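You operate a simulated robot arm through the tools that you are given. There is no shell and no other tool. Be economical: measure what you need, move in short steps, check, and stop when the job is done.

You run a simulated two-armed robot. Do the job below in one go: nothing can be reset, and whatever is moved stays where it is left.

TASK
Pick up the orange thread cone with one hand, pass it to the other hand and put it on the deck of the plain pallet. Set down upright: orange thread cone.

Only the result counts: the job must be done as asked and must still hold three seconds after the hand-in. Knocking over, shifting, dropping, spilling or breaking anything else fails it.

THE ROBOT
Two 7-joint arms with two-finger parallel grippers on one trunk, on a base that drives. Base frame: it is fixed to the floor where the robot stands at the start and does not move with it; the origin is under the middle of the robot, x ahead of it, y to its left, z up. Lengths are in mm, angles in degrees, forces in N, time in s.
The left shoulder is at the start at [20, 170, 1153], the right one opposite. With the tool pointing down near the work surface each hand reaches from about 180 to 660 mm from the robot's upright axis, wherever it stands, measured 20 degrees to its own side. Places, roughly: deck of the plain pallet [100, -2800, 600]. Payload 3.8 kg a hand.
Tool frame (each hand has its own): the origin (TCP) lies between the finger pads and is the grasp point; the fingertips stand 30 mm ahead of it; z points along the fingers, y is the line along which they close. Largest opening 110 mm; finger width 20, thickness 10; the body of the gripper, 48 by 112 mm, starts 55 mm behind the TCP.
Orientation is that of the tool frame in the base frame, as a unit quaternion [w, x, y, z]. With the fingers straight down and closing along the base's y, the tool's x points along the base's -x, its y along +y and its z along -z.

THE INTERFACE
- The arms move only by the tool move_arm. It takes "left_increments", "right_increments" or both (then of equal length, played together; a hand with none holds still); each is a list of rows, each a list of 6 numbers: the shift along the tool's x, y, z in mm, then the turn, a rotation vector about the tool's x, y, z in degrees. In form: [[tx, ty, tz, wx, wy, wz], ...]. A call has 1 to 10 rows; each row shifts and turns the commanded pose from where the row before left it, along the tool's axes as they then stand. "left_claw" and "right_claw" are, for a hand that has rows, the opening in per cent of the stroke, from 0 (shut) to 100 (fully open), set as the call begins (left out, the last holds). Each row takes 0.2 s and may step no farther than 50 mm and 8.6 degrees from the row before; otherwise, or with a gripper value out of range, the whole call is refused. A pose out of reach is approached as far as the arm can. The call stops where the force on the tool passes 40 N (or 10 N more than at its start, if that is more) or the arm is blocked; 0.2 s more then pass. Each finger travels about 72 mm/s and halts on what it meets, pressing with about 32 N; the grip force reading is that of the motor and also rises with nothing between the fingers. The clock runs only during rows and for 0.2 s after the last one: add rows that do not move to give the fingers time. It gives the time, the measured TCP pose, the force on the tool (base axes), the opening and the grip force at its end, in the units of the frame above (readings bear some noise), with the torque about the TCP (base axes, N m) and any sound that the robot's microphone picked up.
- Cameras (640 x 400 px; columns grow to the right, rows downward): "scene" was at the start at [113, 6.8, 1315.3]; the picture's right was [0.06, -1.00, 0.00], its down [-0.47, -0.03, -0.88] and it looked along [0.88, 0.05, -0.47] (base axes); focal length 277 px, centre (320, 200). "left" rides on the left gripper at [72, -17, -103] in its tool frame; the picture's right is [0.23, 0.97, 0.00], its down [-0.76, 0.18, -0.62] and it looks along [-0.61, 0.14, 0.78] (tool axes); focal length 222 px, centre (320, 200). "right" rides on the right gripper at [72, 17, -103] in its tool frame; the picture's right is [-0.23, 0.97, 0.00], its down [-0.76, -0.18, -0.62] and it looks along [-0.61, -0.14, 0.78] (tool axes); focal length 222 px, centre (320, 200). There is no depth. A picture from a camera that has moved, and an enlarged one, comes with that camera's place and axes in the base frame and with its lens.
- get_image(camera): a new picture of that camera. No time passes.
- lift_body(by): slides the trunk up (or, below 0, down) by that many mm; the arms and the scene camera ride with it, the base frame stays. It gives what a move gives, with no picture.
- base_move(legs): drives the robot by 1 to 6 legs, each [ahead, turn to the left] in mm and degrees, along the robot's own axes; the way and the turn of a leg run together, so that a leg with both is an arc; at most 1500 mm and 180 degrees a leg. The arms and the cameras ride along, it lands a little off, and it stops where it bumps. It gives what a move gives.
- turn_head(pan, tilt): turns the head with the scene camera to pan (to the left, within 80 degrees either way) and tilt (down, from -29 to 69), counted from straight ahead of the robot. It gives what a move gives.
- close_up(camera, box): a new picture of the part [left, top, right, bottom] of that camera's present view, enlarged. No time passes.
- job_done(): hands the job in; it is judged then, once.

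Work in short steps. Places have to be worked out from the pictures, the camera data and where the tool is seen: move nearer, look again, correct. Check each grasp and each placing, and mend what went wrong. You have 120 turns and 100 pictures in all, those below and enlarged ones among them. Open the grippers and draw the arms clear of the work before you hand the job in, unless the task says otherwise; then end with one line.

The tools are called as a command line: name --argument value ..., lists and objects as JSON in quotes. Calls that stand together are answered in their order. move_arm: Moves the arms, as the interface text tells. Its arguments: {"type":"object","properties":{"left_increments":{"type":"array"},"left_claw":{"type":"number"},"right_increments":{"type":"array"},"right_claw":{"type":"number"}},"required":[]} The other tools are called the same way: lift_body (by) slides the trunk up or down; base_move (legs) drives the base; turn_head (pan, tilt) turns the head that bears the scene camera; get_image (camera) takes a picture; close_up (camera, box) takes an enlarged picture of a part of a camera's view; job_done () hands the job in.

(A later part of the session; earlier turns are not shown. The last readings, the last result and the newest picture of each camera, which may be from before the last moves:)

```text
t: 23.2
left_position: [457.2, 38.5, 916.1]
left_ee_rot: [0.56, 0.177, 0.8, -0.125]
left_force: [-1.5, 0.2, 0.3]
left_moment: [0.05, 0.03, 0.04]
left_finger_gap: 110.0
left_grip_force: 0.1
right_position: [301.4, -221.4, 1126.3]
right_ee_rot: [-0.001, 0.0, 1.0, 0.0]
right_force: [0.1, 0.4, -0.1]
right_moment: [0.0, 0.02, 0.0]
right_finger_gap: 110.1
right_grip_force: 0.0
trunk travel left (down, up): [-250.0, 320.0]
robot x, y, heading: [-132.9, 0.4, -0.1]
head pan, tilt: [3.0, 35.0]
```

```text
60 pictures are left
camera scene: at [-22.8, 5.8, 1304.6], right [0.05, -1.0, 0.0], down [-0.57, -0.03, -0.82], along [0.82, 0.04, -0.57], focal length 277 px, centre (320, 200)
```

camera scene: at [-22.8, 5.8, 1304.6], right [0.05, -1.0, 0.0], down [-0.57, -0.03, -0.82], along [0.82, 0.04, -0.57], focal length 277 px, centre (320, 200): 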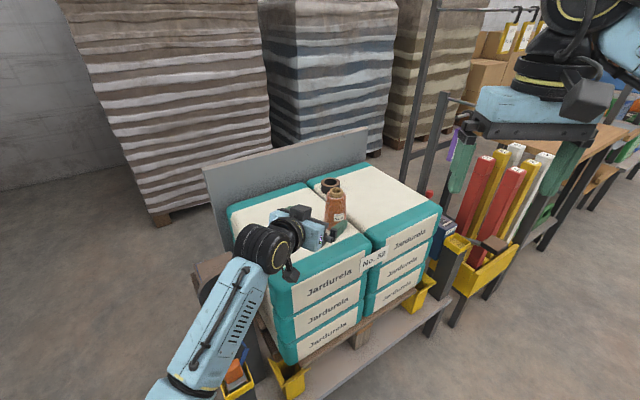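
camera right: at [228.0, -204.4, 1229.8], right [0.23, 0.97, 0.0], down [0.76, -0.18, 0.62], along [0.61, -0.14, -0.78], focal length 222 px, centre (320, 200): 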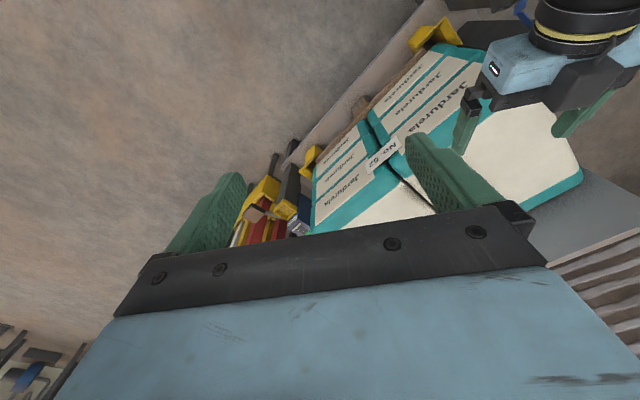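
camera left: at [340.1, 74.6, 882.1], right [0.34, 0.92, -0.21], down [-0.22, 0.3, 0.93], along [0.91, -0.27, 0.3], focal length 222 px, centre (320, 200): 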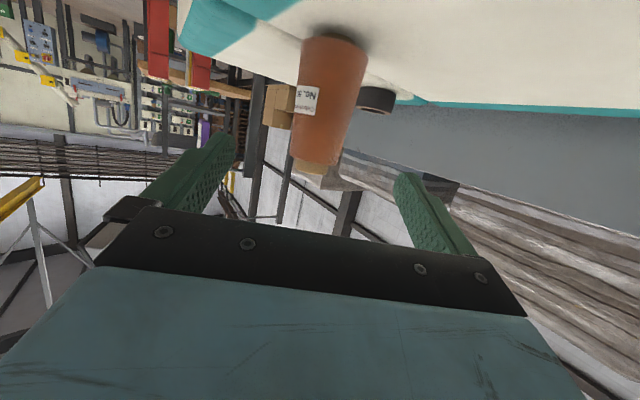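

It tracks exactly and the arm is in a freer posture. The cone at (553, -7.5) lies on the approach line, so I advance.

move_arm --left_increments '[[1, -1, 25, 0, 0, 0], [1, 0, 25, 0, 0, 0], [0, 0, 25, 0, 0, 0], [0, 0, 25, 0, 0, 0], [0, 0, 0, 0, 0, 0]]'

get_image --camera "left"

close_up --camera "scene" --box '[230, 140, 430, 290]'

```text
t: 24.4
left_position: [541.5, -3.1, 878.6]
left_ee_rot: [0.56, 0.178, 0.799, -0.125]
left_force: [0.1, 0.1, -0.9]
left_moment: [0.0, -0.01, 0.0]
left_finger_gap: 110.0
left_grip_force: 0.1
right_position: [301.6, -220.0, 1127.0]
right_ee_rot: [0.001, 0.001, 1.0, 0.0]
right_force: [-0.1, 0.7, -0.1]
right_moment: [0.0, -0.01, 0.01]
right_finger_gap: 110.1
right_grip_force: 0.0
trunk travel left (down, up): [-250.0, 320.0]
robot x, y, heading: [-133.3, 2.4, -0.2]
head pan, tilt: [3.0, 35.0]
```

```text
59 pictures are left
camera left: at [424.2, 32.9, 846.4], right [0.34, 0.92, -0.21], down [-0.22, 0.3, 0.93], along [0.91, -0.27, 0.3], focal length 222 px, centre (320, 200)
```

left: 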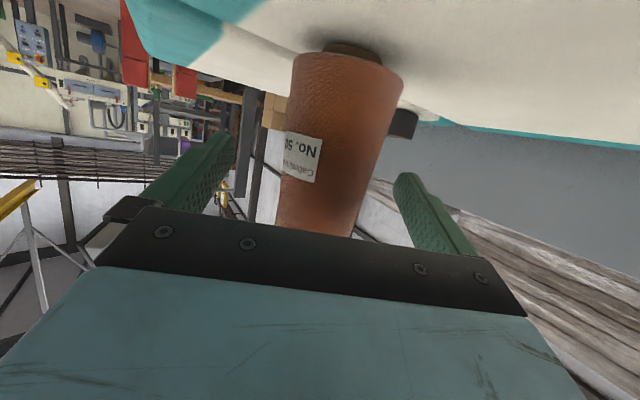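

```text
2.67 times, centred on (330, 215) of scene
camera zoom: at [-22.7, 6.1, 1304.6], right [0.05, -1.0, 0.0], down [-0.57, -0.03, -0.82], along [0.82, 0.04, -0.57], focal length 738 px, centre (293, 160)
```

zoom: 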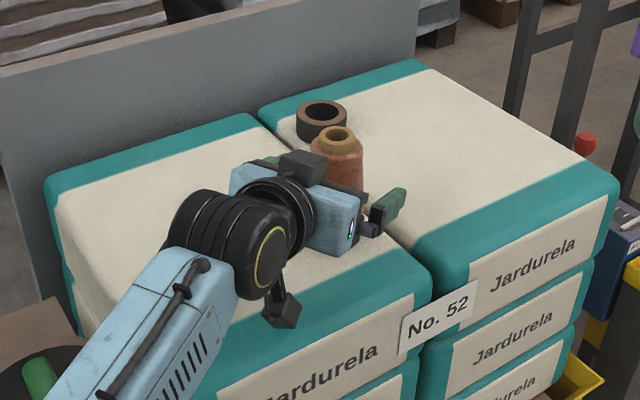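

The cone sits between the fingers and the hand clears the sacks. I close the left gripper.

move_arm --left_increments '[[0, 0, 0, 0, 0, 0], [0, 0, 0, 0, 0, 0], [0, 0, 0, 0, 0, 0], [0, 0, 0, 0, 0, 0], [0, 0, 0, 0, 0, 0]]' --left_claw 0

get_image --camera "left"

```text
t: 25.6
left_position: [541.4, -3.6, 880.6]
left_ee_rot: [0.56, 0.176, 0.8, -0.124]
left_force: [1.9, -0.3, 1.1]
left_moment: [-0.04, -0.09, 0.06]
left_finger_gap: 53.6
left_grip_force: 31.5
right_position: [300.3, -221.4, 1126.9]
right_ee_rot: [0.0, 0.001, 1.0, 0.0]
right_force: [1.0, 0.3, 0.2]
right_moment: [-0.01, 0.0, 0.06]
right_finger_gap: 110.0
right_grip_force: 0.1
trunk travel left (down, up): [-250.0, 320.0]
robot x, y, heading: [-131.6, -0.9, -0.1]
head pan, tilt: [3.0, 35.0]
```

```text
57 pictures are left
camera left: at [424.1, 32.9, 846.4], right [0.34, 0.92, -0.21], down [-0.22, 0.3, 0.93], along [0.91, -0.27, 0.3], focal length 222 px, centre (320, 200)
```

left: 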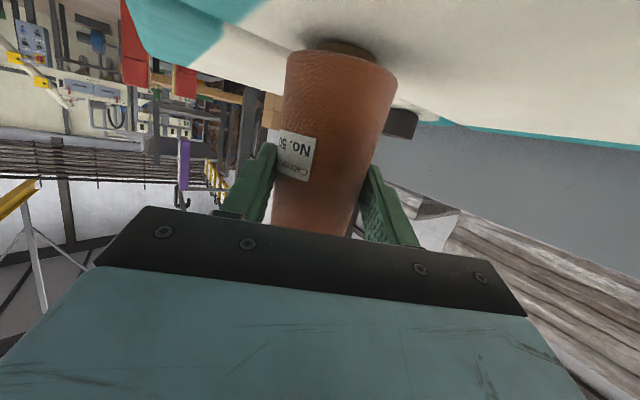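

The gap is 53.6 mm with a firm grip. I lift slowly, about 30 mm first, and check for slip.

move_arm --left_increments '[[-2.8, 0, -1.03, 0, 0, 0], [-4.7, 0, -1.71, 0, 0, 0], [-9.4, 0, -3.42, 0, 0, 0], [-9.4, 0, -3.42, 0, 0, 0], [0, 0, 0, 0, 0, 0]]'

get_image --camera "left"

```text
t: 26.8
left_position: [543.4, -3.0, 905.7]
left_ee_rot: [0.559, 0.176, 0.801, -0.123]
left_force: [0.6, -0.4, -1.4]
left_moment: [0.02, 0.01, 0.0]
left_finger_gap: 53.7
left_grip_force: 31.8
right_position: [301.2, -220.6, 1126.7]
right_ee_rot: [-0.001, 0.001, 1.0, 0.0]
right_force: [-0.7, -0.1, -0.3]
right_moment: [0.03, -0.01, 0.02]
right_finger_gap: 109.8
right_grip_force: 0.1
trunk travel left (down, up): [-250.0, 320.0]
robot x, y, heading: [-134.0, -1.6, -0.1]
head pan, tilt: [3.0, 35.0]
```

```text
56 pictures are left
camera left: at [425.4, 32.2, 872.8], right [0.34, 0.92, -0.21], down [-0.22, 0.3, 0.93], along [0.91, -0.27, 0.3], focal length 222 px, centre (320, 200)
```

left: 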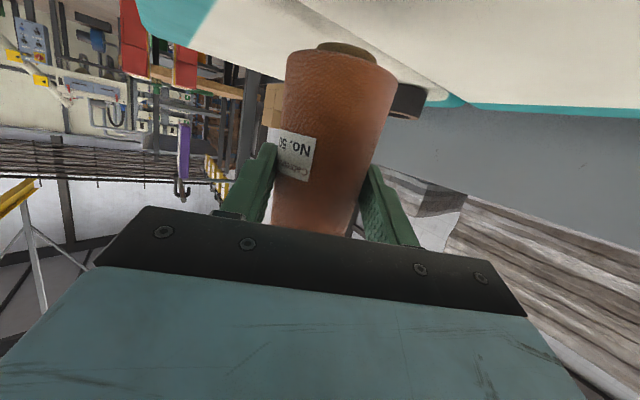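

There is no slip. I lift another 110 mm, then draw the cone about 120 mm back toward the robot so that the right hand can reach above it.

move_arm --left_increments '[[-20.7, 0, -7.5, 0, 0, 0], [-20.7, 0, -7.5, 0, 0, 0], [-20.7, 0, -7.5, 0, 0, 0], [-20.7, 0, -7.5, 0, 0, 0], [-20.7, 0, -7.5, 0, 0, 0], [9.2, -12.7, -25.5, 0, 0, 0], [9.2, -12.7, -25.5, 0, 0, 0], [9.2, -12.7, -25.5, 0, 0, 0], [9.2, -12.7, -25.5, 0, 0, 0], [0, 0, 0, 0, 0, 0]]'

get_image --camera "left"

get_image --camera "scene"

get_image --camera "right"

```text
t: 29.0
left_position: [422.1, -5.3, 1019.0]
left_ee_rot: [0.559, 0.177, 0.8, -0.125]
left_force: [0.1, -0.1, -1.6]
left_moment: [0.03, 0.01, -0.01]
left_finger_gap: 53.5
left_grip_force: 32.3
right_position: [301.8, -220.7, 1126.4]
right_ee_rot: [0.0, 0.001, 1.0, 0.0]
right_force: [0.5, 0.5, -0.4]
right_moment: [-0.04, -0.01, 0.02]
right_finger_gap: 109.8
right_grip_force: 0.1
trunk travel left (down, up): [-250.0, 320.0]
robot x, y, heading: [-132.0, 4.3, 0.1]
head pan, tilt: [3.0, 35.0]
```

```text
55 pictures are left
camera left: at [304.4, 31.9, 985.6], right [0.34, 0.92, -0.21], down [-0.22, 0.3, 0.93], along [0.91, -0.27, 0.3], focal length 222 px, centre (320, 200)
```

left: 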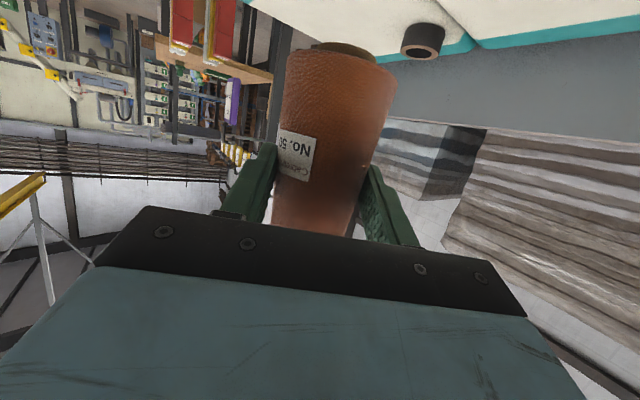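

```text
54 pictures are left
camera scene: at [-22.2, 5.9, 1304.6], right [0.05, -1.0, 0.0], down [-0.57, -0.03, -0.82], along [0.82, 0.04, -0.57], focal length 277 px, centre (320, 200)
```

scene: 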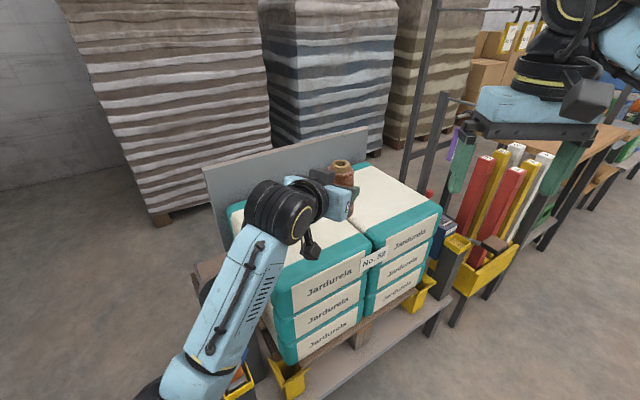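

```text
53 pictures are left
camera right: at [228.1, -204.5, 1229.8], right [0.23, 0.97, 0.0], down [0.76, -0.18, 0.62], along [0.61, -0.14, -0.78], focal length 222 px, centre (320, 200)
```

right: 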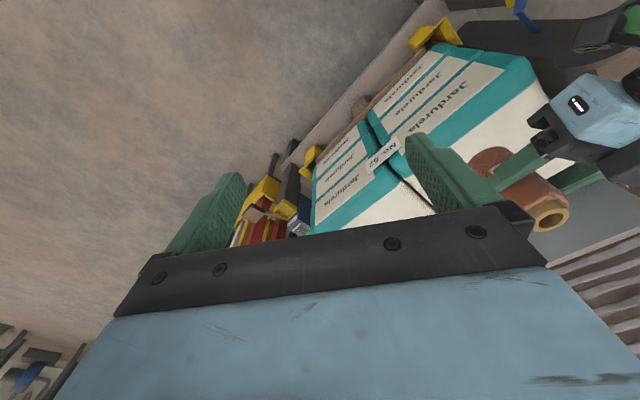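

The cone hangs steady with its top at about (431, -12, 1064). I raise the right hand, yaw it 25° to match, and bring it above the cone, still 100 mm clear.

move_arm --right_increments '[[0, 0, -32, 0, 0, 0], [0, 0, -32, 0, 0, 8.33], [0, 0, 0, 0, 0, 8.33], [0, 0, 0, 0, 0, 8.34], [-5.7, 48.8, 0, 0, 0, 0], [-5.7, 48.8, 0, 0, 0, 0], [-5.7, 48.8, 0, 0, 0, 0], [-5.7, 48.8, 0, 0, 0, 0], [0, 0, 0, 0, 0, 0]]' --right_claw 80

get_image --camera "scene"

get_image --camera "right"

```text
t: 31.0
left_position: [422.2, -4.0, 1018.6]
left_ee_rot: [0.559, 0.177, 0.801, -0.124]
left_force: [0.3, 0.1, -1.9]
left_moment: [0.04, 0.04, 0.05]
left_finger_gap: 53.5
left_grip_force: 31.8
right_position: [404.7, -52.3, 1190.6]
right_ee_rot: [0.0, 0.218, 0.976, 0.0]
right_force: [-0.2, 0.0, 0.4]
right_moment: [0.01, 0.0, -0.01]
right_finger_gap: 88.0
right_grip_force: 0.0
trunk travel left (down, up): [-250.0, 320.0]
robot x, y, heading: [-130.9, 1.1, 0.1]
head pan, tilt: [3.0, 35.0]
```

```text
52 pictures are left
camera scene: at [-22.5, 5.0, 1304.6], right [0.05, -1.0, 0.0], down [-0.57, -0.03, -0.82], along [0.82, 0.04, -0.57], focal length 277 px, centre (320, 200)
```

scene: 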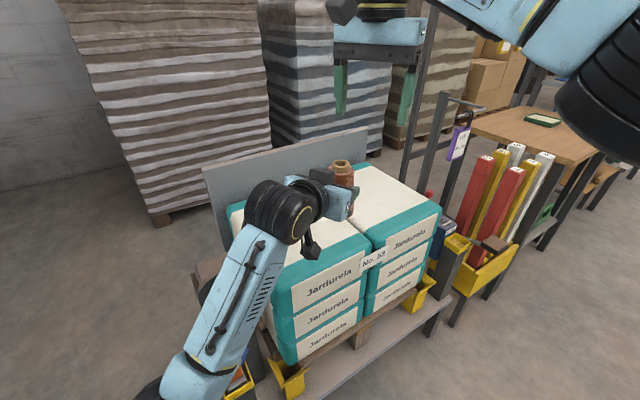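

```text
51 pictures are left
camera right: at [345.3, -6.8, 1292.7], right [0.62, 0.79, 0.0], down [0.61, -0.48, 0.62], along [0.49, -0.39, -0.78], focal length 222 px, centre (320, 200)
```

right: 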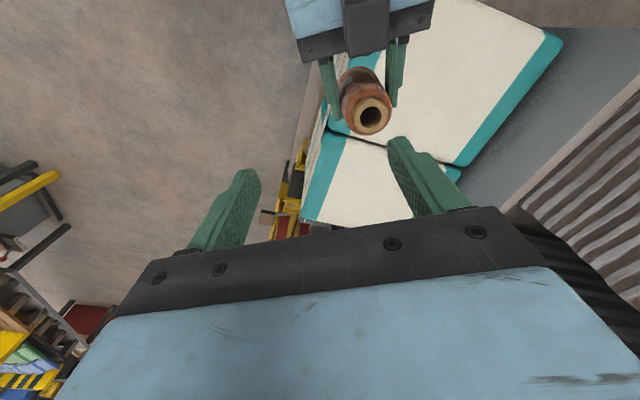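

The right camera puts the tube top at (432, -13), which agrees. I centre the right hand over it.

move_arm --right_increments '[[-4, 23.6, 0, 0, 0, 0], [-4, 23.6, 0, 0, 0, 0], [0, 0, 20, 0, 0, 0], [0, 0, 20, 0, 0, 0], [0, 0, 0, 0, 0, 0]]'

get_image --camera "right"

close_up --camera "scene" --box '[230, 40, 430, 240]'

```text
t: 32.2
left_position: [421.9, -3.9, 1018.8]
left_ee_rot: [0.559, 0.177, 0.8, -0.125]
left_force: [0.0, 0.4, -1.5]
left_moment: [0.03, -0.01, 0.03]
left_finger_gap: 53.3
left_grip_force: 32.4
right_position: [422.8, -17.4, 1146.2]
right_ee_rot: [0.0, 0.218, 0.976, 0.0]
right_force: [-0.1, 0.1, -0.4]
right_moment: [0.01, -0.05, -0.01]
right_finger_gap: 88.0
right_grip_force: 0.1
right hand out of reach, approached as far as the arm can: row 2
trunk travel left (down, up): [-250.0, 320.0]
robot x, y, heading: [-133.5, -0.8, 0.1]
head pan, tilt: [3.0, 35.0]
```

```text
50 pictures are left
camera right: at [363.6, 28.2, 1250.0], right [0.62, 0.79, 0.0], down [0.61, -0.48, 0.62], along [0.49, -0.39, -0.78], focal length 222 px, centre (320, 200)
```

right: 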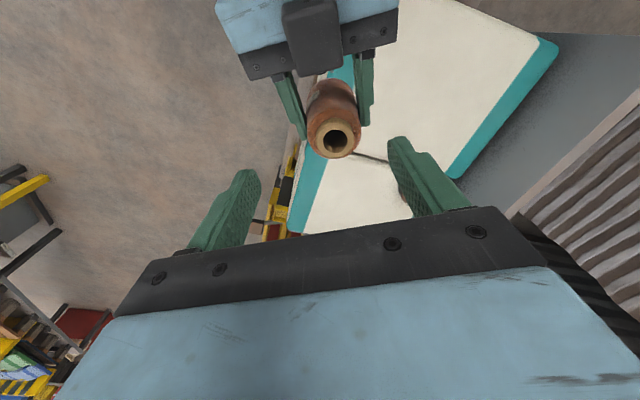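

```text
2.00 times, centred on (330, 140) of scene
camera zoom: at [-22.5, 6.1, 1304.6], right [0.05, -1.0, 0.0], down [-0.57, -0.03, -0.82], along [0.82, 0.04, -0.57], focal length 553 px, centre (300, 320)
```

zoom: 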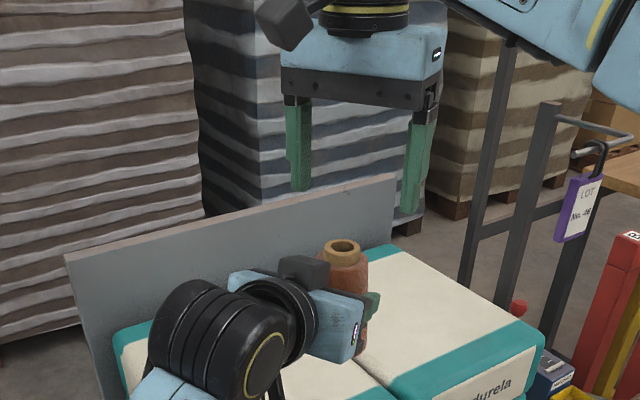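

The right hand is at the edge of its reach at this height. I move both hands 60 mm toward the robot together.

move_arm --left_increments '[[6.2, -8.5, -17, 0, 0, 0], [6.2, -8.5, -17, 0, 0, 0], [6.2, -8.5, -17, 0, 0, 0], [0, 0, 0, 0, 0, 0]]' --right_increments '[[16, -6, 0, 0, 0, 0], [16, -6, 0, 0, 0, 0], [16, -6, 0, 0, 0, 0], [0, 0, 0, 0, 0, 0]]'

get_image --camera "right"

close_up --camera "scene" --box '[230, 40, 430, 240]'

```text
t: 33.2
left_position: [364.6, -4.4, 1017.6]
left_ee_rot: [0.559, 0.177, 0.801, -0.124]
left_force: [-0.4, 0.2, -1.7]
left_moment: [0.02, 0.04, 0.01]
left_finger_gap: 53.6
left_grip_force: 32.7
right_position: [371.8, -14.8, 1148.2]
right_ee_rot: [-0.001, 0.217, 0.976, 0.0]
right_force: [-0.2, 0.0, -0.7]
right_moment: [-0.05, 0.01, -0.02]
right_finger_gap: 88.2
right_grip_force: 0.1
trunk travel left (down, up): [-250.0, 320.0]
robot x, y, heading: [-128.0, -1.5, 0.2]
head pan, tilt: [3.0, 35.0]
```

```text
48 pictures are left
camera right: at [313.0, 30.4, 1251.3], right [0.62, 0.79, 0.0], down [0.61, -0.48, 0.62], along [0.49, -0.39, -0.78], focal length 222 px, centre (320, 200)
```

right: 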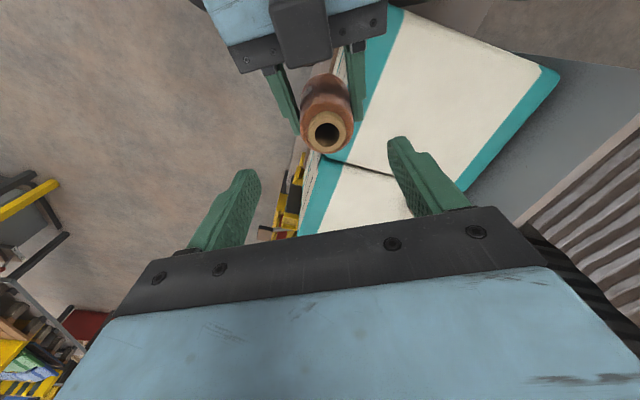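

```text
2.00 times, centred on (330, 140) of scene
camera zoom: at [-22.2, 6.1, 1304.5], right [0.05, -1.0, 0.0], down [-0.57, -0.03, -0.82], along [0.82, 0.04, -0.57], focal length 553 px, centre (300, 320)
```

zoom: 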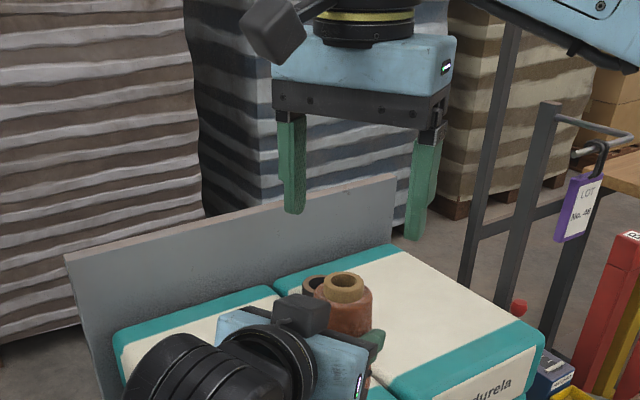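

The tube top is at (376, -12) and the right hand is 4 mm off. I correct that and descend 55 mm, then look.

move_arm --right_increments '[[-2.3, 4.1, 0, 0, 0, 0], [0, 0, 20, 0, 0, 0], [0, 0, 20, 0, 0, 0], [0, 0, 15, 0, 0, 0], [0, 0, 0, 0, 0, 0]]'

get_image --camera "right"

close_up --camera "scene" --box '[250, 80, 430, 240]'

get_image --camera "left"

```text
t: 34.4
left_position: [363.6, -5.0, 1016.9]
left_ee_rot: [0.559, 0.177, 0.8, -0.124]
left_force: [-0.2, 0.0, -1.7]
left_moment: [0.02, 0.03, 0.0]
left_finger_gap: 53.5
left_grip_force: 32.1
right_position: [376.4, -11.6, 1092.9]
right_ee_rot: [0.0, 0.217, 0.976, 0.0]
right_force: [0.1, -0.9, 0.2]
right_moment: [-0.02, 0.01, -0.03]
right_finger_gap: 87.8
right_grip_force: 0.1
trunk travel left (down, up): [-250.0, 320.0]
robot x, y, heading: [-131.1, -4.4, -0.3]
head pan, tilt: [3.0, 35.0]
```

```text
46 pictures are left
camera right: at [316.9, 34.5, 1195.4], right [0.62, 0.79, 0.0], down [0.61, -0.48, 0.62], along [0.49, -0.39, -0.78], focal length 222 px, centre (320, 200)
```

right: 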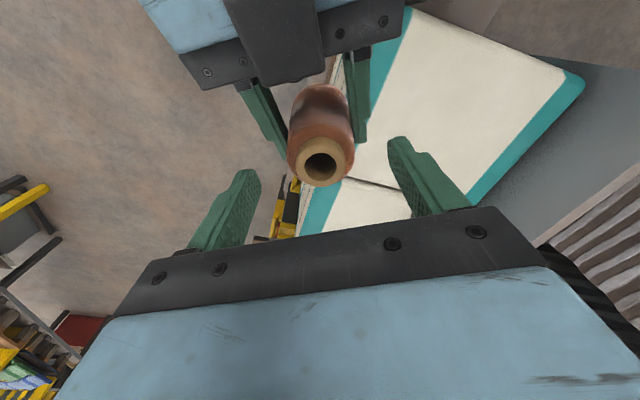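

```text
2.50 times, centred on (340, 160) of scene
camera zoom: at [-22.5, 6.0, 1304.6], right [0.05, -1.0, 0.0], down [-0.57, -0.03, -0.82], along [0.82, 0.04, -0.57], focal length 692 px, centre (270, 300)
```

zoom: 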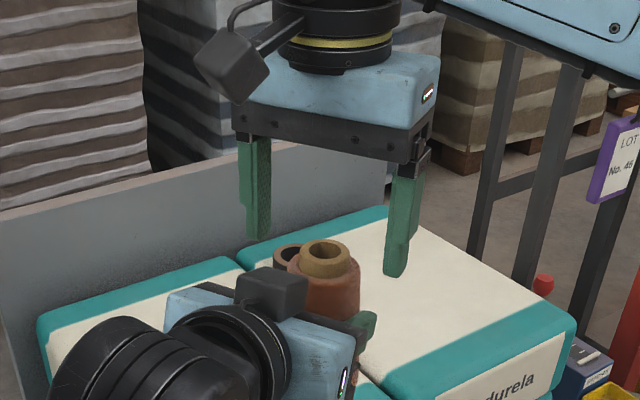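

```text
44 pictures are left
camera left: at [245.9, 31.1, 984.4], right [0.34, 0.92, -0.21], down [-0.22, 0.3, 0.93], along [0.91, -0.27, 0.3], focal length 222 px, centre (320, 200)
```

left: 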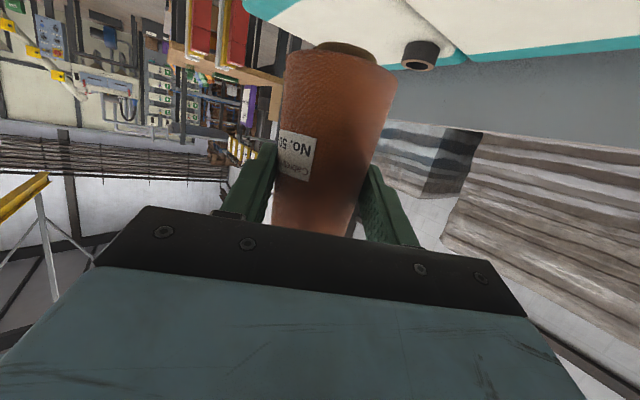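

The hand is aligned to within a millimetre. I descend 29 mm more so the tips end about 5 mm above the left fingers.

move_arm --right_increments '[[0, 0, 10, 0, 0, 0], [0, 0, 10, 0, 0, 0], [0, 0, 9, 0, 0, 0], [0, 0, 0, 0, 0, 0]]'

get_image --camera "right"

close_up --camera "scene" --box '[280, 110, 410, 230]'

```text
t: 35.4
left_position: [363.1, -5.2, 1017.0]
left_ee_rot: [0.559, 0.177, 0.8, -0.125]
left_force: [-0.8, -0.2, -1.4]
left_moment: [0.02, 0.01, -0.01]
left_finger_gap: 53.3
left_grip_force: 31.7
right_position: [375.1, -10.3, 1062.6]
right_ee_rot: [0.0, 0.217, 0.976, 0.0]
right_force: [-0.1, 0.6, -0.3]
right_moment: [0.02, -0.02, 0.02]
right_finger_gap: 88.1
right_grip_force: 0.1
trunk travel left (down, up): [-250.0, 320.0]
robot x, y, heading: [-133.7, 1.2, -0.3]
head pan, tilt: [3.0, 35.0]
```

```text
43 pictures are left
camera right: at [316.9, 34.5, 1166.1], right [0.62, 0.79, 0.0], down [0.61, -0.48, 0.62], along [0.49, -0.39, -0.78], focal length 222 px, centre (320, 200)
```

right: 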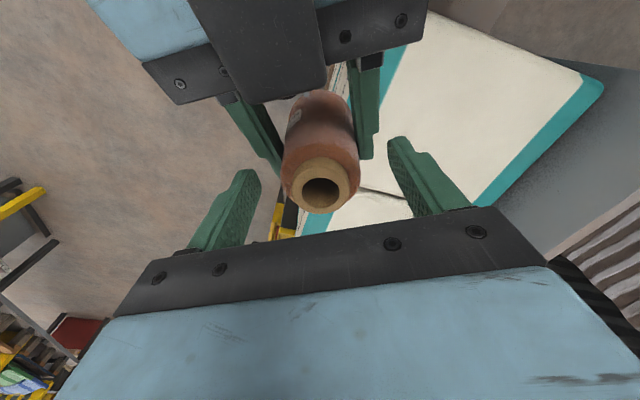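

```text
3.33 times, centred on (345, 170) of scene
camera zoom: at [-22.5, 6.0, 1304.6], right [0.05, -1.0, 0.0], down [-0.57, -0.03, -0.82], along [0.82, 0.04, -0.57], focal length 922 px, centre (237, 300)
```

zoom: 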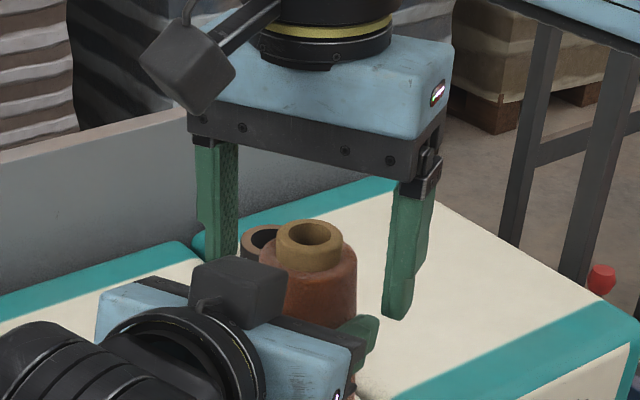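

The right fingers flank the upper body of the cone, clear of the left fingers. I close the right gripper.

move_arm --right_increments '[[0, 0, 0, 0, 0, 0], [0, 0, 0, 0, 0, 0], [0, 0, 0, 0, 0, 0], [0, 0, 0, 0, 0, 0], [0, 0, 0, 0, 0, 0]]' --right_claw 0

get_image --camera "right"

close_up --camera "scene" --box '[280, 110, 410, 230]'

```text
t: 36.6
left_position: [364.5, -4.2, 1017.6]
left_ee_rot: [0.559, 0.177, 0.8, -0.125]
left_force: [-0.6, -0.2, -0.1]
left_moment: [0.02, -0.01, -0.09]
left_finger_gap: 53.6
left_grip_force: 32.0
right_position: [375.7, -11.0, 1063.9]
right_ee_rot: [0.0, 0.217, 0.976, 0.001]
right_force: [-0.5, 0.3, 0.9]
right_moment: [0.0, 0.01, 0.05]
right_finger_gap: 49.4
right_grip_force: 31.9
trunk travel left (down, up): [-250.0, 320.0]
robot x, y, heading: [-137.1, -2.4, -0.1]
head pan, tilt: [3.0, 35.0]
```

```text
41 pictures are left
camera right: at [317.0, 34.5, 1166.3], right [0.62, 0.79, 0.0], down [0.61, -0.48, 0.62], along [0.49, -0.39, -0.78], focal length 222 px, centre (320, 200)
```

right: 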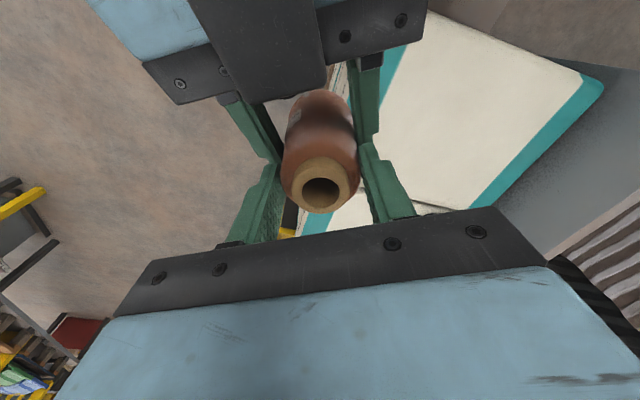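

```text
3.33 times, centred on (345, 170) of scene
camera zoom: at [-22.5, 6.0, 1304.6], right [0.05, -1.0, 0.0], down [-0.57, -0.03, -0.82], along [0.82, 0.04, -0.57], focal length 922 px, centre (237, 300)
```

zoom: 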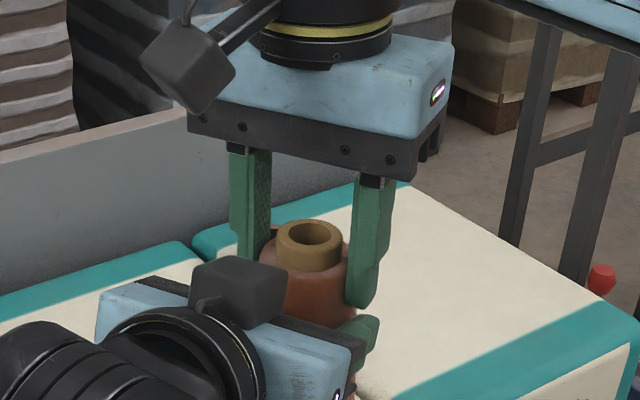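

The right hand holds at 49.4 mm. I open the left slightly, to about 58 mm, as a safety test and see whether the right hand carries the cone without slipping.

move_arm --left_increments '[[0, 0, 0, 0, 0, 0], [0, 0, 0, 0, 0, 0], [0, 0, 0, 0, 0, 0], [0, 0, 0, 0, 0, 0]]' --left_claw 53

get_image --camera "right"

```text
t: 37.6
left_position: [363.1, -4.6, 1016.3]
left_ee_rot: [0.558, 0.178, 0.801, -0.125]
left_force: [-0.1, 0.1, 0.0]
left_moment: [0.0, -0.01, -0.03]
left_finger_gap: 58.4
left_grip_force: 0.0
right_position: [376.6, -10.7, 1063.2]
right_ee_rot: [-0.001, 0.216, 0.976, 0.0]
right_force: [0.0, 0.2, -0.4]
right_moment: [0.01, 0.0, -0.02]
right_finger_gap: 49.8
right_grip_force: 31.9
trunk travel left (down, up): [-250.0, 320.0]
robot x, y, heading: [-132.3, -5.3, -0.1]
head pan, tilt: [3.0, 35.0]
```

```text
39 pictures are left
camera right: at [316.9, 34.5, 1166.3], right [0.62, 0.79, 0.0], down [0.61, -0.48, 0.62], along [0.49, -0.39, -0.78], focal length 222 px, centre (320, 200)
```

right: 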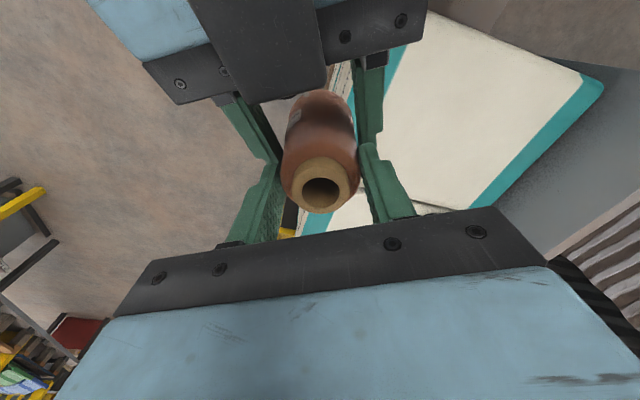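

The cone stays with the right hand and the gap is unchanged. I open the left fully and withdraw it horizontally.

move_arm --left_increments '[[0, 0, 0, 0, 0, 0], [0, 0, 0, 0, 0, 0], [8.55, 0, -23.5, 0, 0, 0], [8.55, 0, -23.5, 0, 0, 0], [8.55, 0, -23.5, 0, 0, 0], [8.55, 0, -23.5, 0, 0, 0]]' --left_claw 100

get_image --camera "left"

get_image --camera "scene"

```text
t: 39.0
left_position: [272.6, 38.9, 1017.6]
left_ee_rot: [0.559, 0.177, 0.8, -0.125]
left_force: [0.9, -0.4, -0.4]
left_moment: [0.03, 0.01, -0.02]
left_finger_gap: 109.9
left_grip_force: 0.0
right_position: [376.7, -9.8, 1063.4]
right_ee_rot: [0.0, 0.216, 0.976, 0.0]
right_force: [0.2, 0.0, -0.2]
right_moment: [0.0, 0.0, 0.01]
right_finger_gap: 49.6
right_grip_force: 32.0
trunk travel left (down, up): [-250.0, 320.0]
robot x, y, heading: [-129.5, -0.9, 0.1]
head pan, tilt: [3.0, 35.0]
```

```text
38 pictures are left
camera left: at [154.0, 74.1, 984.6], right [0.34, 0.92, -0.21], down [-0.22, 0.3, 0.93], along [0.91, -0.27, 0.3], focal length 222 px, centre (320, 200)
```

left: 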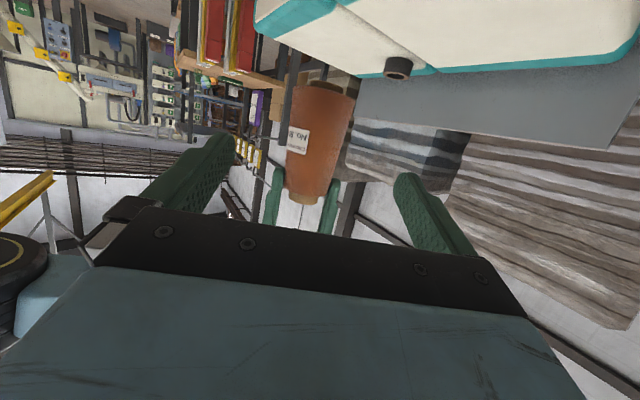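

```text
37 pictures are left
camera scene: at [-22.8, 6.1, 1304.6], right [0.05, -1.0, 0.0], down [-0.57, -0.03, -0.82], along [0.82, 0.04, -0.57], focal length 277 px, centre (320, 200)
```

scene: 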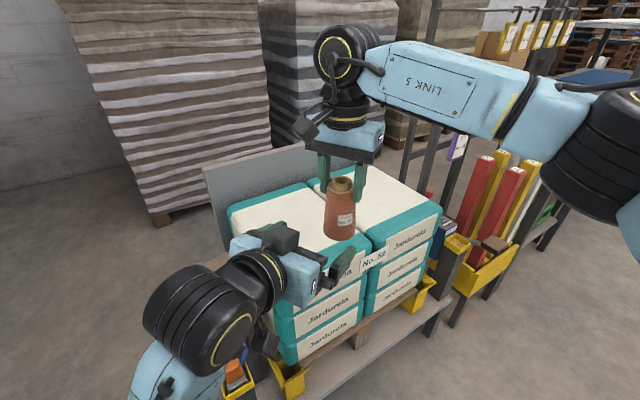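

The hand-over worked: the right hand holds the cone upright. I draw the left arm aside and bring the right hand with the cone nearer its own side, slowly.

move_arm --left_increments '[[-20, 25, 0, -7.8, 0, -2.85], [-20, 25, 0, -7.8, 0, -2.85], [-20, 25, 0, -7.8, 0, -2.85], [-10, 25, 0, 0, 8, 0], [-10, 25, 0, 0, 8, 0], [0, 25, 0, 0, 8, 0], [0, 25, 0, 0, 8, 0], [0, 25, 0, 0, 8, 0]]' --right_increments '[[5, -20, -4, 0, 0, 0], [5, -22, -4, 0, 0, 0], [5, -22, -4, 0, 0, 0], [5, -22, -4, 0, 0, 0], [5, -22, -4, 0, 0, 0], [5, -22, -4, 0, 0, 0], [0, -22, 0, 0, 0, 0], [0, 0, 0, 0, 0, 0]]'

turn_head --pan -75 --tilt 20

get_image --camera "scene"

get_image --camera "right"

```text
t: 40.8
left_position: [385.2, 246.5, 1012.2]
left_ee_rot: [0.256, -0.005, 0.967, 0.015]
left_force: [0.3, -0.7, -0.9]
left_moment: [0.0, 0.0, -0.03]
left_finger_gap: 110.2
left_grip_force: 0.0
left hand out of reach, approached as far as the arm can: row 6, 7, 8
right_position: [283.9, -135.5, 1086.2]
right_ee_rot: [-0.001, 0.217, 0.976, 0.0]
right_force: [0.0, 0.0, -1.0]
right_moment: [0.02, 0.0, 0.01]
right_finger_gap: 49.8
right_grip_force: 32.1
trunk travel left (down, up): [-250.0, 320.0]
robot x, y, heading: [-134.7, -0.6, 0.2]
head pan, tilt: [3.0, 35.0]
```

```text
t: 42.4
left_position: [385.5, 247.2, 1016.3]
left_ee_rot: [0.261, -0.008, 0.965, 0.013]
left_force: [0.4, 0.5, 0.4]
left_moment: [0.03, 0.02, -0.02]
left_finger_gap: 110.2
left_grip_force: 0.0
right_position: [283.7, -135.0, 1086.1]
right_ee_rot: [0.0, 0.217, 0.976, 0.0]
right_force: [-0.3, 0.4, -1.6]
right_moment: [0.05, 0.01, 0.01]
right_finger_gap: 49.7
right_grip_force: 32.0
trunk travel left (down, up): [-250.0, 320.0]
robot x, y, heading: [-133.4, -0.7, -0.2]
head pan, tilt: [-75.0, 20.0]
```

```text
36 pictures are left
camera scene: at [-86.3, -88.5, 1328.4], right [-0.97, -0.26, 0.0], down [-0.09, 0.33, -0.94], along [0.24, -0.91, -0.34], focal length 277 px, centre (320, 200)
```

scene: 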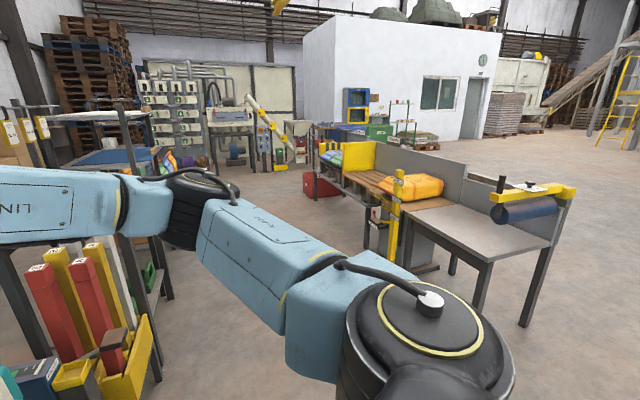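

```text
35 pictures are left
camera right: at [224.7, -90.6, 1189.5], right [0.62, 0.79, 0.0], down [0.61, -0.48, 0.62], along [0.49, -0.39, -0.78], focal length 222 px, centre (320, 200)
```

right: 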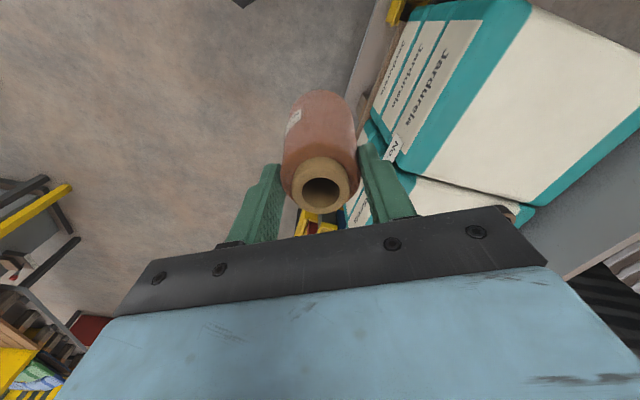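

The pallet should appear near pixel (373, 177), on the line of benches. I enlarge there.

close_up --camera "scene" --box '[270, 120, 590, 320]'

```text
2.00 times, centred on (430, 220) of scene
camera zoom: at [-86.3, -88.5, 1328.4], right [-0.97, -0.26, 0.0], down [-0.09, 0.33, -0.94], along [0.24, -0.91, -0.34], focal length 553 px, centre (100, 160)
```

zoom: 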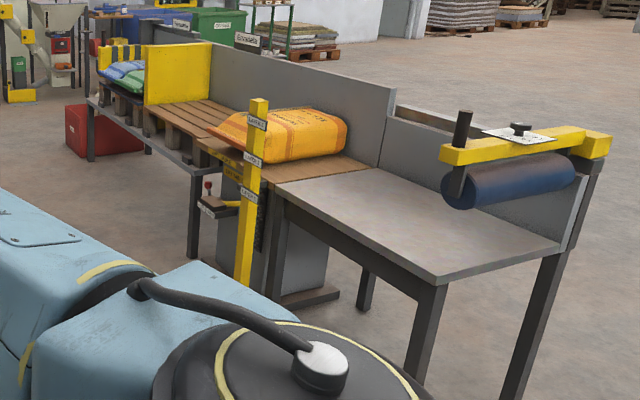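

The plain pallet is the bare slatted one on the bench, beyond a yellow board and beside a yellow sack. I back up 200 mm, turn right 63° and check the way.

base_move --legs '[[-200, 0], [0, -63]]'

turn_head --pan -20 --tilt 22

get_image --camera "scene"

```text
t: 46.8
left_position: [115.0, -355.7, 1016.8]
left_ee_rot: [0.228, 0.503, 0.824, -0.127]
left_force: [0.0, 0.3, 0.2]
left_moment: [-0.01, -0.05, 0.01]
left_finger_gap: 109.9
left_grip_force: 0.0
right_position: [-272.2, -433.3, 1086.6]
right_ee_rot: [0.0, 0.7, 0.714, 0.0]
right_force: [-0.1, 0.2, -1.2]
right_moment: [0.03, 0.0, -0.01]
right_finger_gap: 49.6
right_grip_force: 32.0
trunk travel left (down, up): [-250.0, 320.0]
robot x, y, heading: [-335.5, -0.5, -64.0]
head pan, tilt: [-75.0, 20.0]
```

```text
t: 48.0
left_position: [118.1, -356.6, 1017.1]
left_ee_rot: [0.229, 0.503, 0.824, -0.126]
left_force: [0.4, 0.9, -0.1]
left_moment: [-0.02, 0.02, 0.01]
left_finger_gap: 109.9
left_grip_force: 0.1
right_position: [-269.9, -433.3, 1085.9]
right_ee_rot: [0.0, 0.701, 0.713, 0.001]
right_force: [-0.8, -0.8, -1.7]
right_moment: [-0.01, -0.01, 0.01]
right_finger_gap: 49.9
right_grip_force: 32.2
trunk travel left (down, up): [-250.0, 320.0]
robot x, y, heading: [-331.5, -0.7, -63.8]
head pan, tilt: [-20.0, 22.0]
```

```text
33 pictures are left
camera scene: at [-312.4, -109.5, 1325.2], right [-0.99, -0.11, 0.0], down [-0.04, 0.37, -0.93], along [0.1, -0.92, -0.37], focal length 277 px, centre (320, 200)
```

scene: 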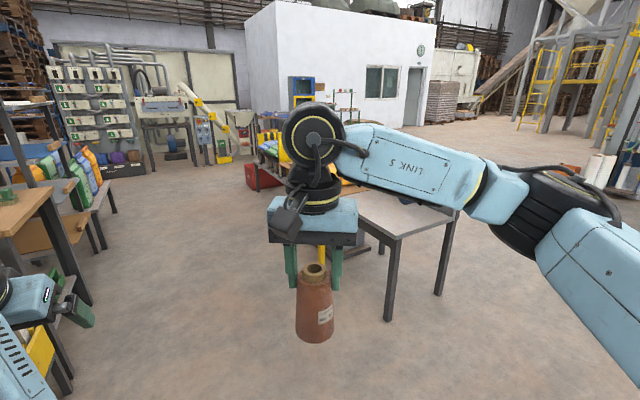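

The floor ahead is open and the cone is steady. I drive 2.5 m.

base_move --legs '[[1270, 0], [1270, 0]]'

turn_head --pan -75 --tilt 30

get_image --camera "scene"

```text
t: 60.3
left_position: [1209.6, -2636.5, 1016.3]
left_ee_rot: [0.228, 0.507, 0.822, -0.125]
left_force: [-0.5, -0.4, 0.4]
left_moment: [0.0, 0.01, -0.02]
left_finger_gap: 110.1
left_grip_force: 0.1
right_position: [819.3, -2712.3, 1086.4]
right_ee_rot: [0.0, 0.703, 0.712, 0.001]
right_force: [-0.2, -0.4, -1.2]
right_moment: [0.03, 0.02, -0.01]
right_finger_gap: 49.9
right_grip_force: 32.0
trunk travel left (down, up): [-250.0, 320.0]
robot x, y, heading: [759.9, -2278.1, -64.2]
head pan, tilt: [-20.0, 22.0]
```

```text
t: 61.6
left_position: [1210.2, -2636.1, 1016.2]
left_ee_rot: [0.229, 0.505, 0.823, -0.125]
left_force: [0.2, -0.1, -0.7]
left_moment: [0.01, 0.01, -0.01]
left_finger_gap: 109.9
left_grip_force: 0.1
right_position: [820.0, -2712.9, 1085.5]
right_ee_rot: [0.0, 0.702, 0.712, 0.0]
right_force: [-0.4, -0.5, -2.3]
right_moment: [-0.01, 0.0, -0.02]
right_finger_gap: 49.6
right_grip_force: 32.5
trunk travel left (down, up): [-250.0, 320.0]
robot x, y, heading: [763.6, -2273.9, -64.2]
head pan, tilt: [-75.0, 30.0]
```

```text
32 pictures are left
camera scene: at [703.1, -2354.4, 1312.4], right [-0.65, 0.76, 0.0], down [0.38, 0.33, -0.87], along [-0.66, -0.57, -0.5], focal length 277 px, centre (320, 200)
```

scene: 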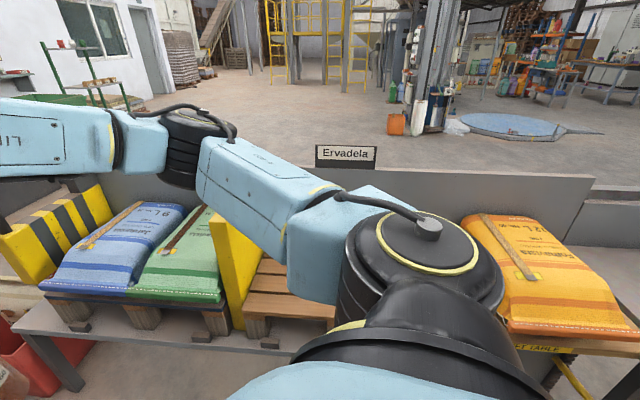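

The bare wooden deck, the plain pallet, is visible between the yellow board and the orange sack. Its front edge is about 630 mm from the robot axis. I turn to face the bench squarely.

base_move --legs '[[0, -79.3]]'

turn_head --pan 5 --tilt 42

get_image --camera "scene"

```text
t: 65.4
left_position: [488.8, -2783.4, 1016.5]
left_ee_rot: [0.096, 0.915, 0.307, -0.244]
left_force: [0.4, 0.7, 0.5]
left_moment: [0.01, 0.02, -0.03]
left_finger_gap: 110.1
left_grip_force: 0.1
right_position: [343.9, -2412.9, 1085.7]
right_ee_rot: [0.0, 0.995, 0.095, 0.0]
right_force: [-0.6, -0.3, -1.0]
right_moment: [-0.05, 0.03, 0.01]
right_finger_gap: 49.5
right_grip_force: 32.2
trunk travel left (down, up): [-250.0, 320.0]
robot x, y, heading: [760.4, -2279.2, -143.9]
head pan, tilt: [-75.0, 30.0]
```

```text
t: 66.9
left_position: [489.0, -2783.3, 1017.8]
left_ee_rot: [0.095, 0.915, 0.307, -0.244]
left_force: [0.8, 0.5, 0.1]
left_moment: [0.02, 0.01, -0.01]
left_finger_gap: 110.0
left_grip_force: 0.0
right_position: [344.3, -2411.8, 1086.8]
right_ee_rot: [0.0, 0.995, 0.096, 0.001]
right_force: [0.3, 0.4, -1.0]
right_moment: [0.03, -0.04, -0.02]
right_finger_gap: 49.5
right_grip_force: 32.3
trunk travel left (down, up): [-250.0, 320.0]
robot x, y, heading: [763.9, -2278.2, -143.9]
head pan, tilt: [5.0, 42.0]
```

```text
31 pictures are left
camera scene: at [682.2, -2343.5, 1294.1], right [-0.66, 0.75, 0.0], down [0.51, 0.44, -0.74], along [-0.56, -0.49, -0.67], focal length 277 px, centre (320, 200)
```

scene: 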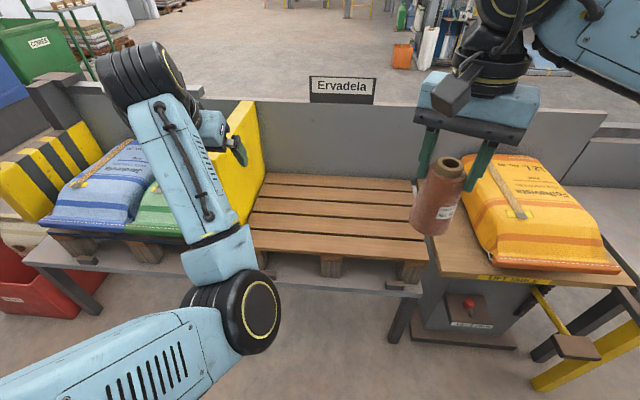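

The deck is bare, about 400 × 600 mm, with its front edge about 625 mm ahead. I first raise and pull back the left hand for clearance, then drive 140 mm closer.

move_arm --left_increments '[[15, 0, -40, 0, 0, 0], [15, 0, -40, 0, 0, 0], [10, 0, -30, 0, 0, 0], [0, 0, 0, 0, 0, 0]]'

base_move --legs '[[140, 0]]'

get_image --camera "scene"

```text
t: 67.9
left_position: [501.0, -2790.3, 1022.4]
left_ee_rot: [0.107, 0.912, 0.314, -0.241]
left_force: [0.3, -0.9, 0.1]
left_moment: [-0.01, 0.03, 0.05]
left_finger_gap: 109.9
left_grip_force: 0.2
left hand out of reach, approached as far as the arm can: row 1, 2, 3
right_position: [344.3, -2413.2, 1086.7]
right_ee_rot: [0.0, 0.995, 0.096, 0.0]
right_force: [0.3, 0.9, -1.5]
right_moment: [0.0, 0.01, -0.02]
right_finger_gap: 49.6
right_grip_force: 32.0
trunk travel left (down, up): [-250.0, 320.0]
robot x, y, heading: [758.8, -2275.1, -144.1]
head pan, tilt: [5.0, 42.0]
```

```text
t: 69.2
left_position: [390.7, -2873.8, 1022.2]
left_ee_rot: [0.107, 0.911, 0.316, -0.242]
left_force: [0.3, 0.1, -0.6]
left_moment: [-0.02, -0.05, 0.0]
left_finger_gap: 110.0
left_grip_force: 0.1
right_position: [231.7, -2497.3, 1087.3]
right_ee_rot: [0.0, 0.995, 0.098, 0.001]
right_force: [-0.2, 0.2, -2.3]
right_moment: [0.03, -0.04, 0.02]
right_finger_gap: 49.2
right_grip_force: 32.0
trunk travel left (down, up): [-250.0, 320.0]
robot x, y, heading: [648.2, -2361.1, -143.8]
head pan, tilt: [5.0, 42.0]
```

```text
30 pictures are left
camera scene: at [569.4, -2426.4, 1294.0], right [-0.66, 0.75, 0.0], down [0.5, 0.44, -0.74], along [-0.56, -0.49, -0.67], focal length 277 px, centre (320, 200)
```

scene: 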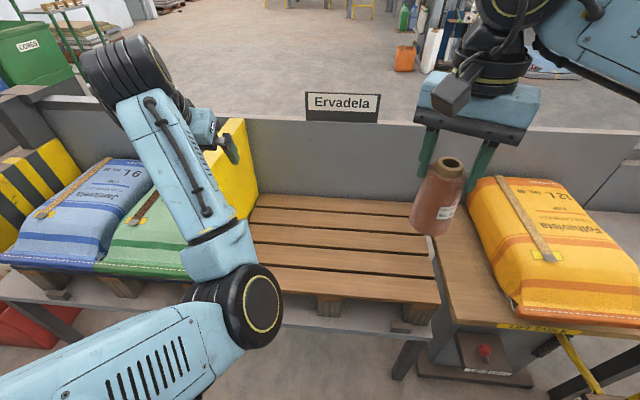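

I enlarge the deck to locate the boards.

close_up --camera "scene" --box '[240, 180, 480, 330]'

get_image --camera "right"

```text
2.67 times, centred on (360, 255) of scene
camera zoom: at [569.4, -2426.4, 1294.0], right [-0.66, 0.75, 0.0], down [0.5, 0.44, -0.74], along [-0.56, -0.49, -0.67], focal length 738 px, centre (213, 53)
```

zoom: 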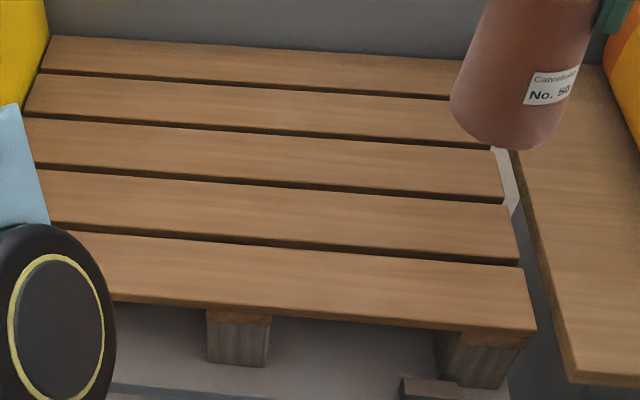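

```text
28 pictures are left
camera right: at [305.7, -2500.1, 1189.2], right [-0.03, -1.0, 0.0], down [-0.78, 0.03, 0.62], along [-0.62, 0.02, -0.78], focal length 222 px, centre (320, 200)
```

right: 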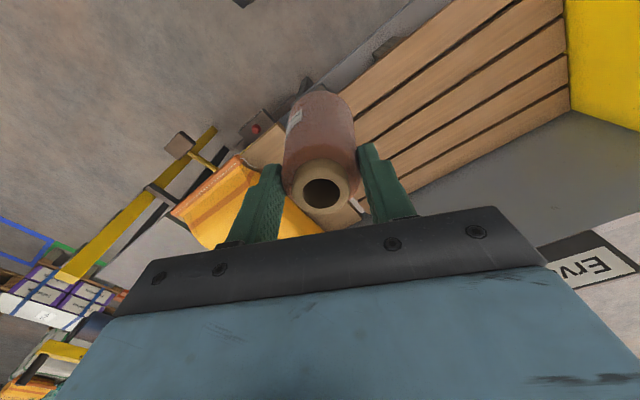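

I aim for rel (575 ahead, -120), about 90 mm inside the front edge. I move there while descending to a TCP height of about 927.

move_arm --right_increments '[[-23, 13.5, 27, 0, 0, 0], [-23, 13.5, 27, 0, 0, 0], [-23, 13.5, 27, 0, 0, 0], [-23, 13.5, 27, 0, 0, 0], [-22, 13.5, 26, 0, 0, 0], [-22, 13.5, 26, 0, 0, 0], [0, 0, 0, 0, 0, 0]]'

get_image --camera "scene"

get_image --camera "right"

```text
t: 70.8
left_position: [392.5, -2874.0, 1023.8]
left_ee_rot: [0.107, 0.911, 0.316, -0.242]
left_force: [-0.3, -0.8, 0.8]
left_moment: [0.01, 0.01, 0.01]
left_finger_gap: 109.7
left_grip_force: 0.1
right_position: [116.4, -2601.0, 926.8]
right_ee_rot: [0.0, 0.995, 0.098, 0.0]
right_force: [0.2, -0.5, -1.1]
right_moment: [0.0, 0.02, 0.0]
right_finger_gap: 49.4
right_grip_force: 31.9
trunk travel left (down, up): [-250.0, 320.0]
robot x, y, heading: [647.3, -2359.5, -143.7]
head pan, tilt: [5.0, 42.0]
```

```text
27 pictures are left
camera scene: at [570.3, -2425.5, 1294.1], right [-0.66, 0.75, 0.0], down [0.5, 0.44, -0.74], along [-0.56, -0.49, -0.67], focal length 277 px, centre (320, 200)
```

scene: 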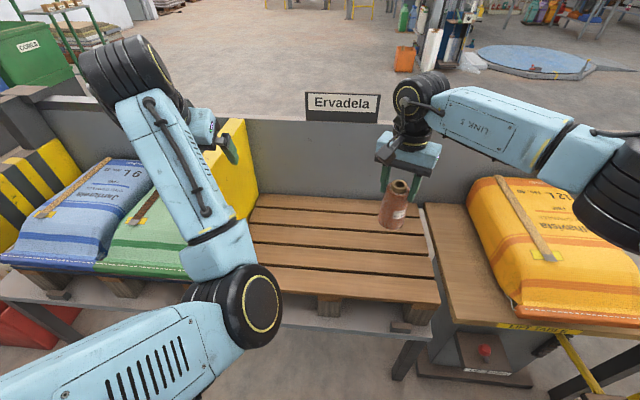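

```text
26 pictures are left
camera right: at [190.3, -2604.5, 1028.8], right [-0.03, -1.0, 0.0], down [-0.78, 0.03, 0.62], along [-0.62, 0.02, -0.78], focal length 222 px, centre (320, 200)
```

right: 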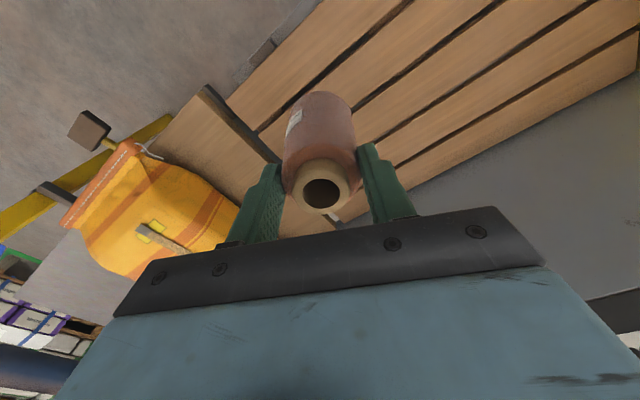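

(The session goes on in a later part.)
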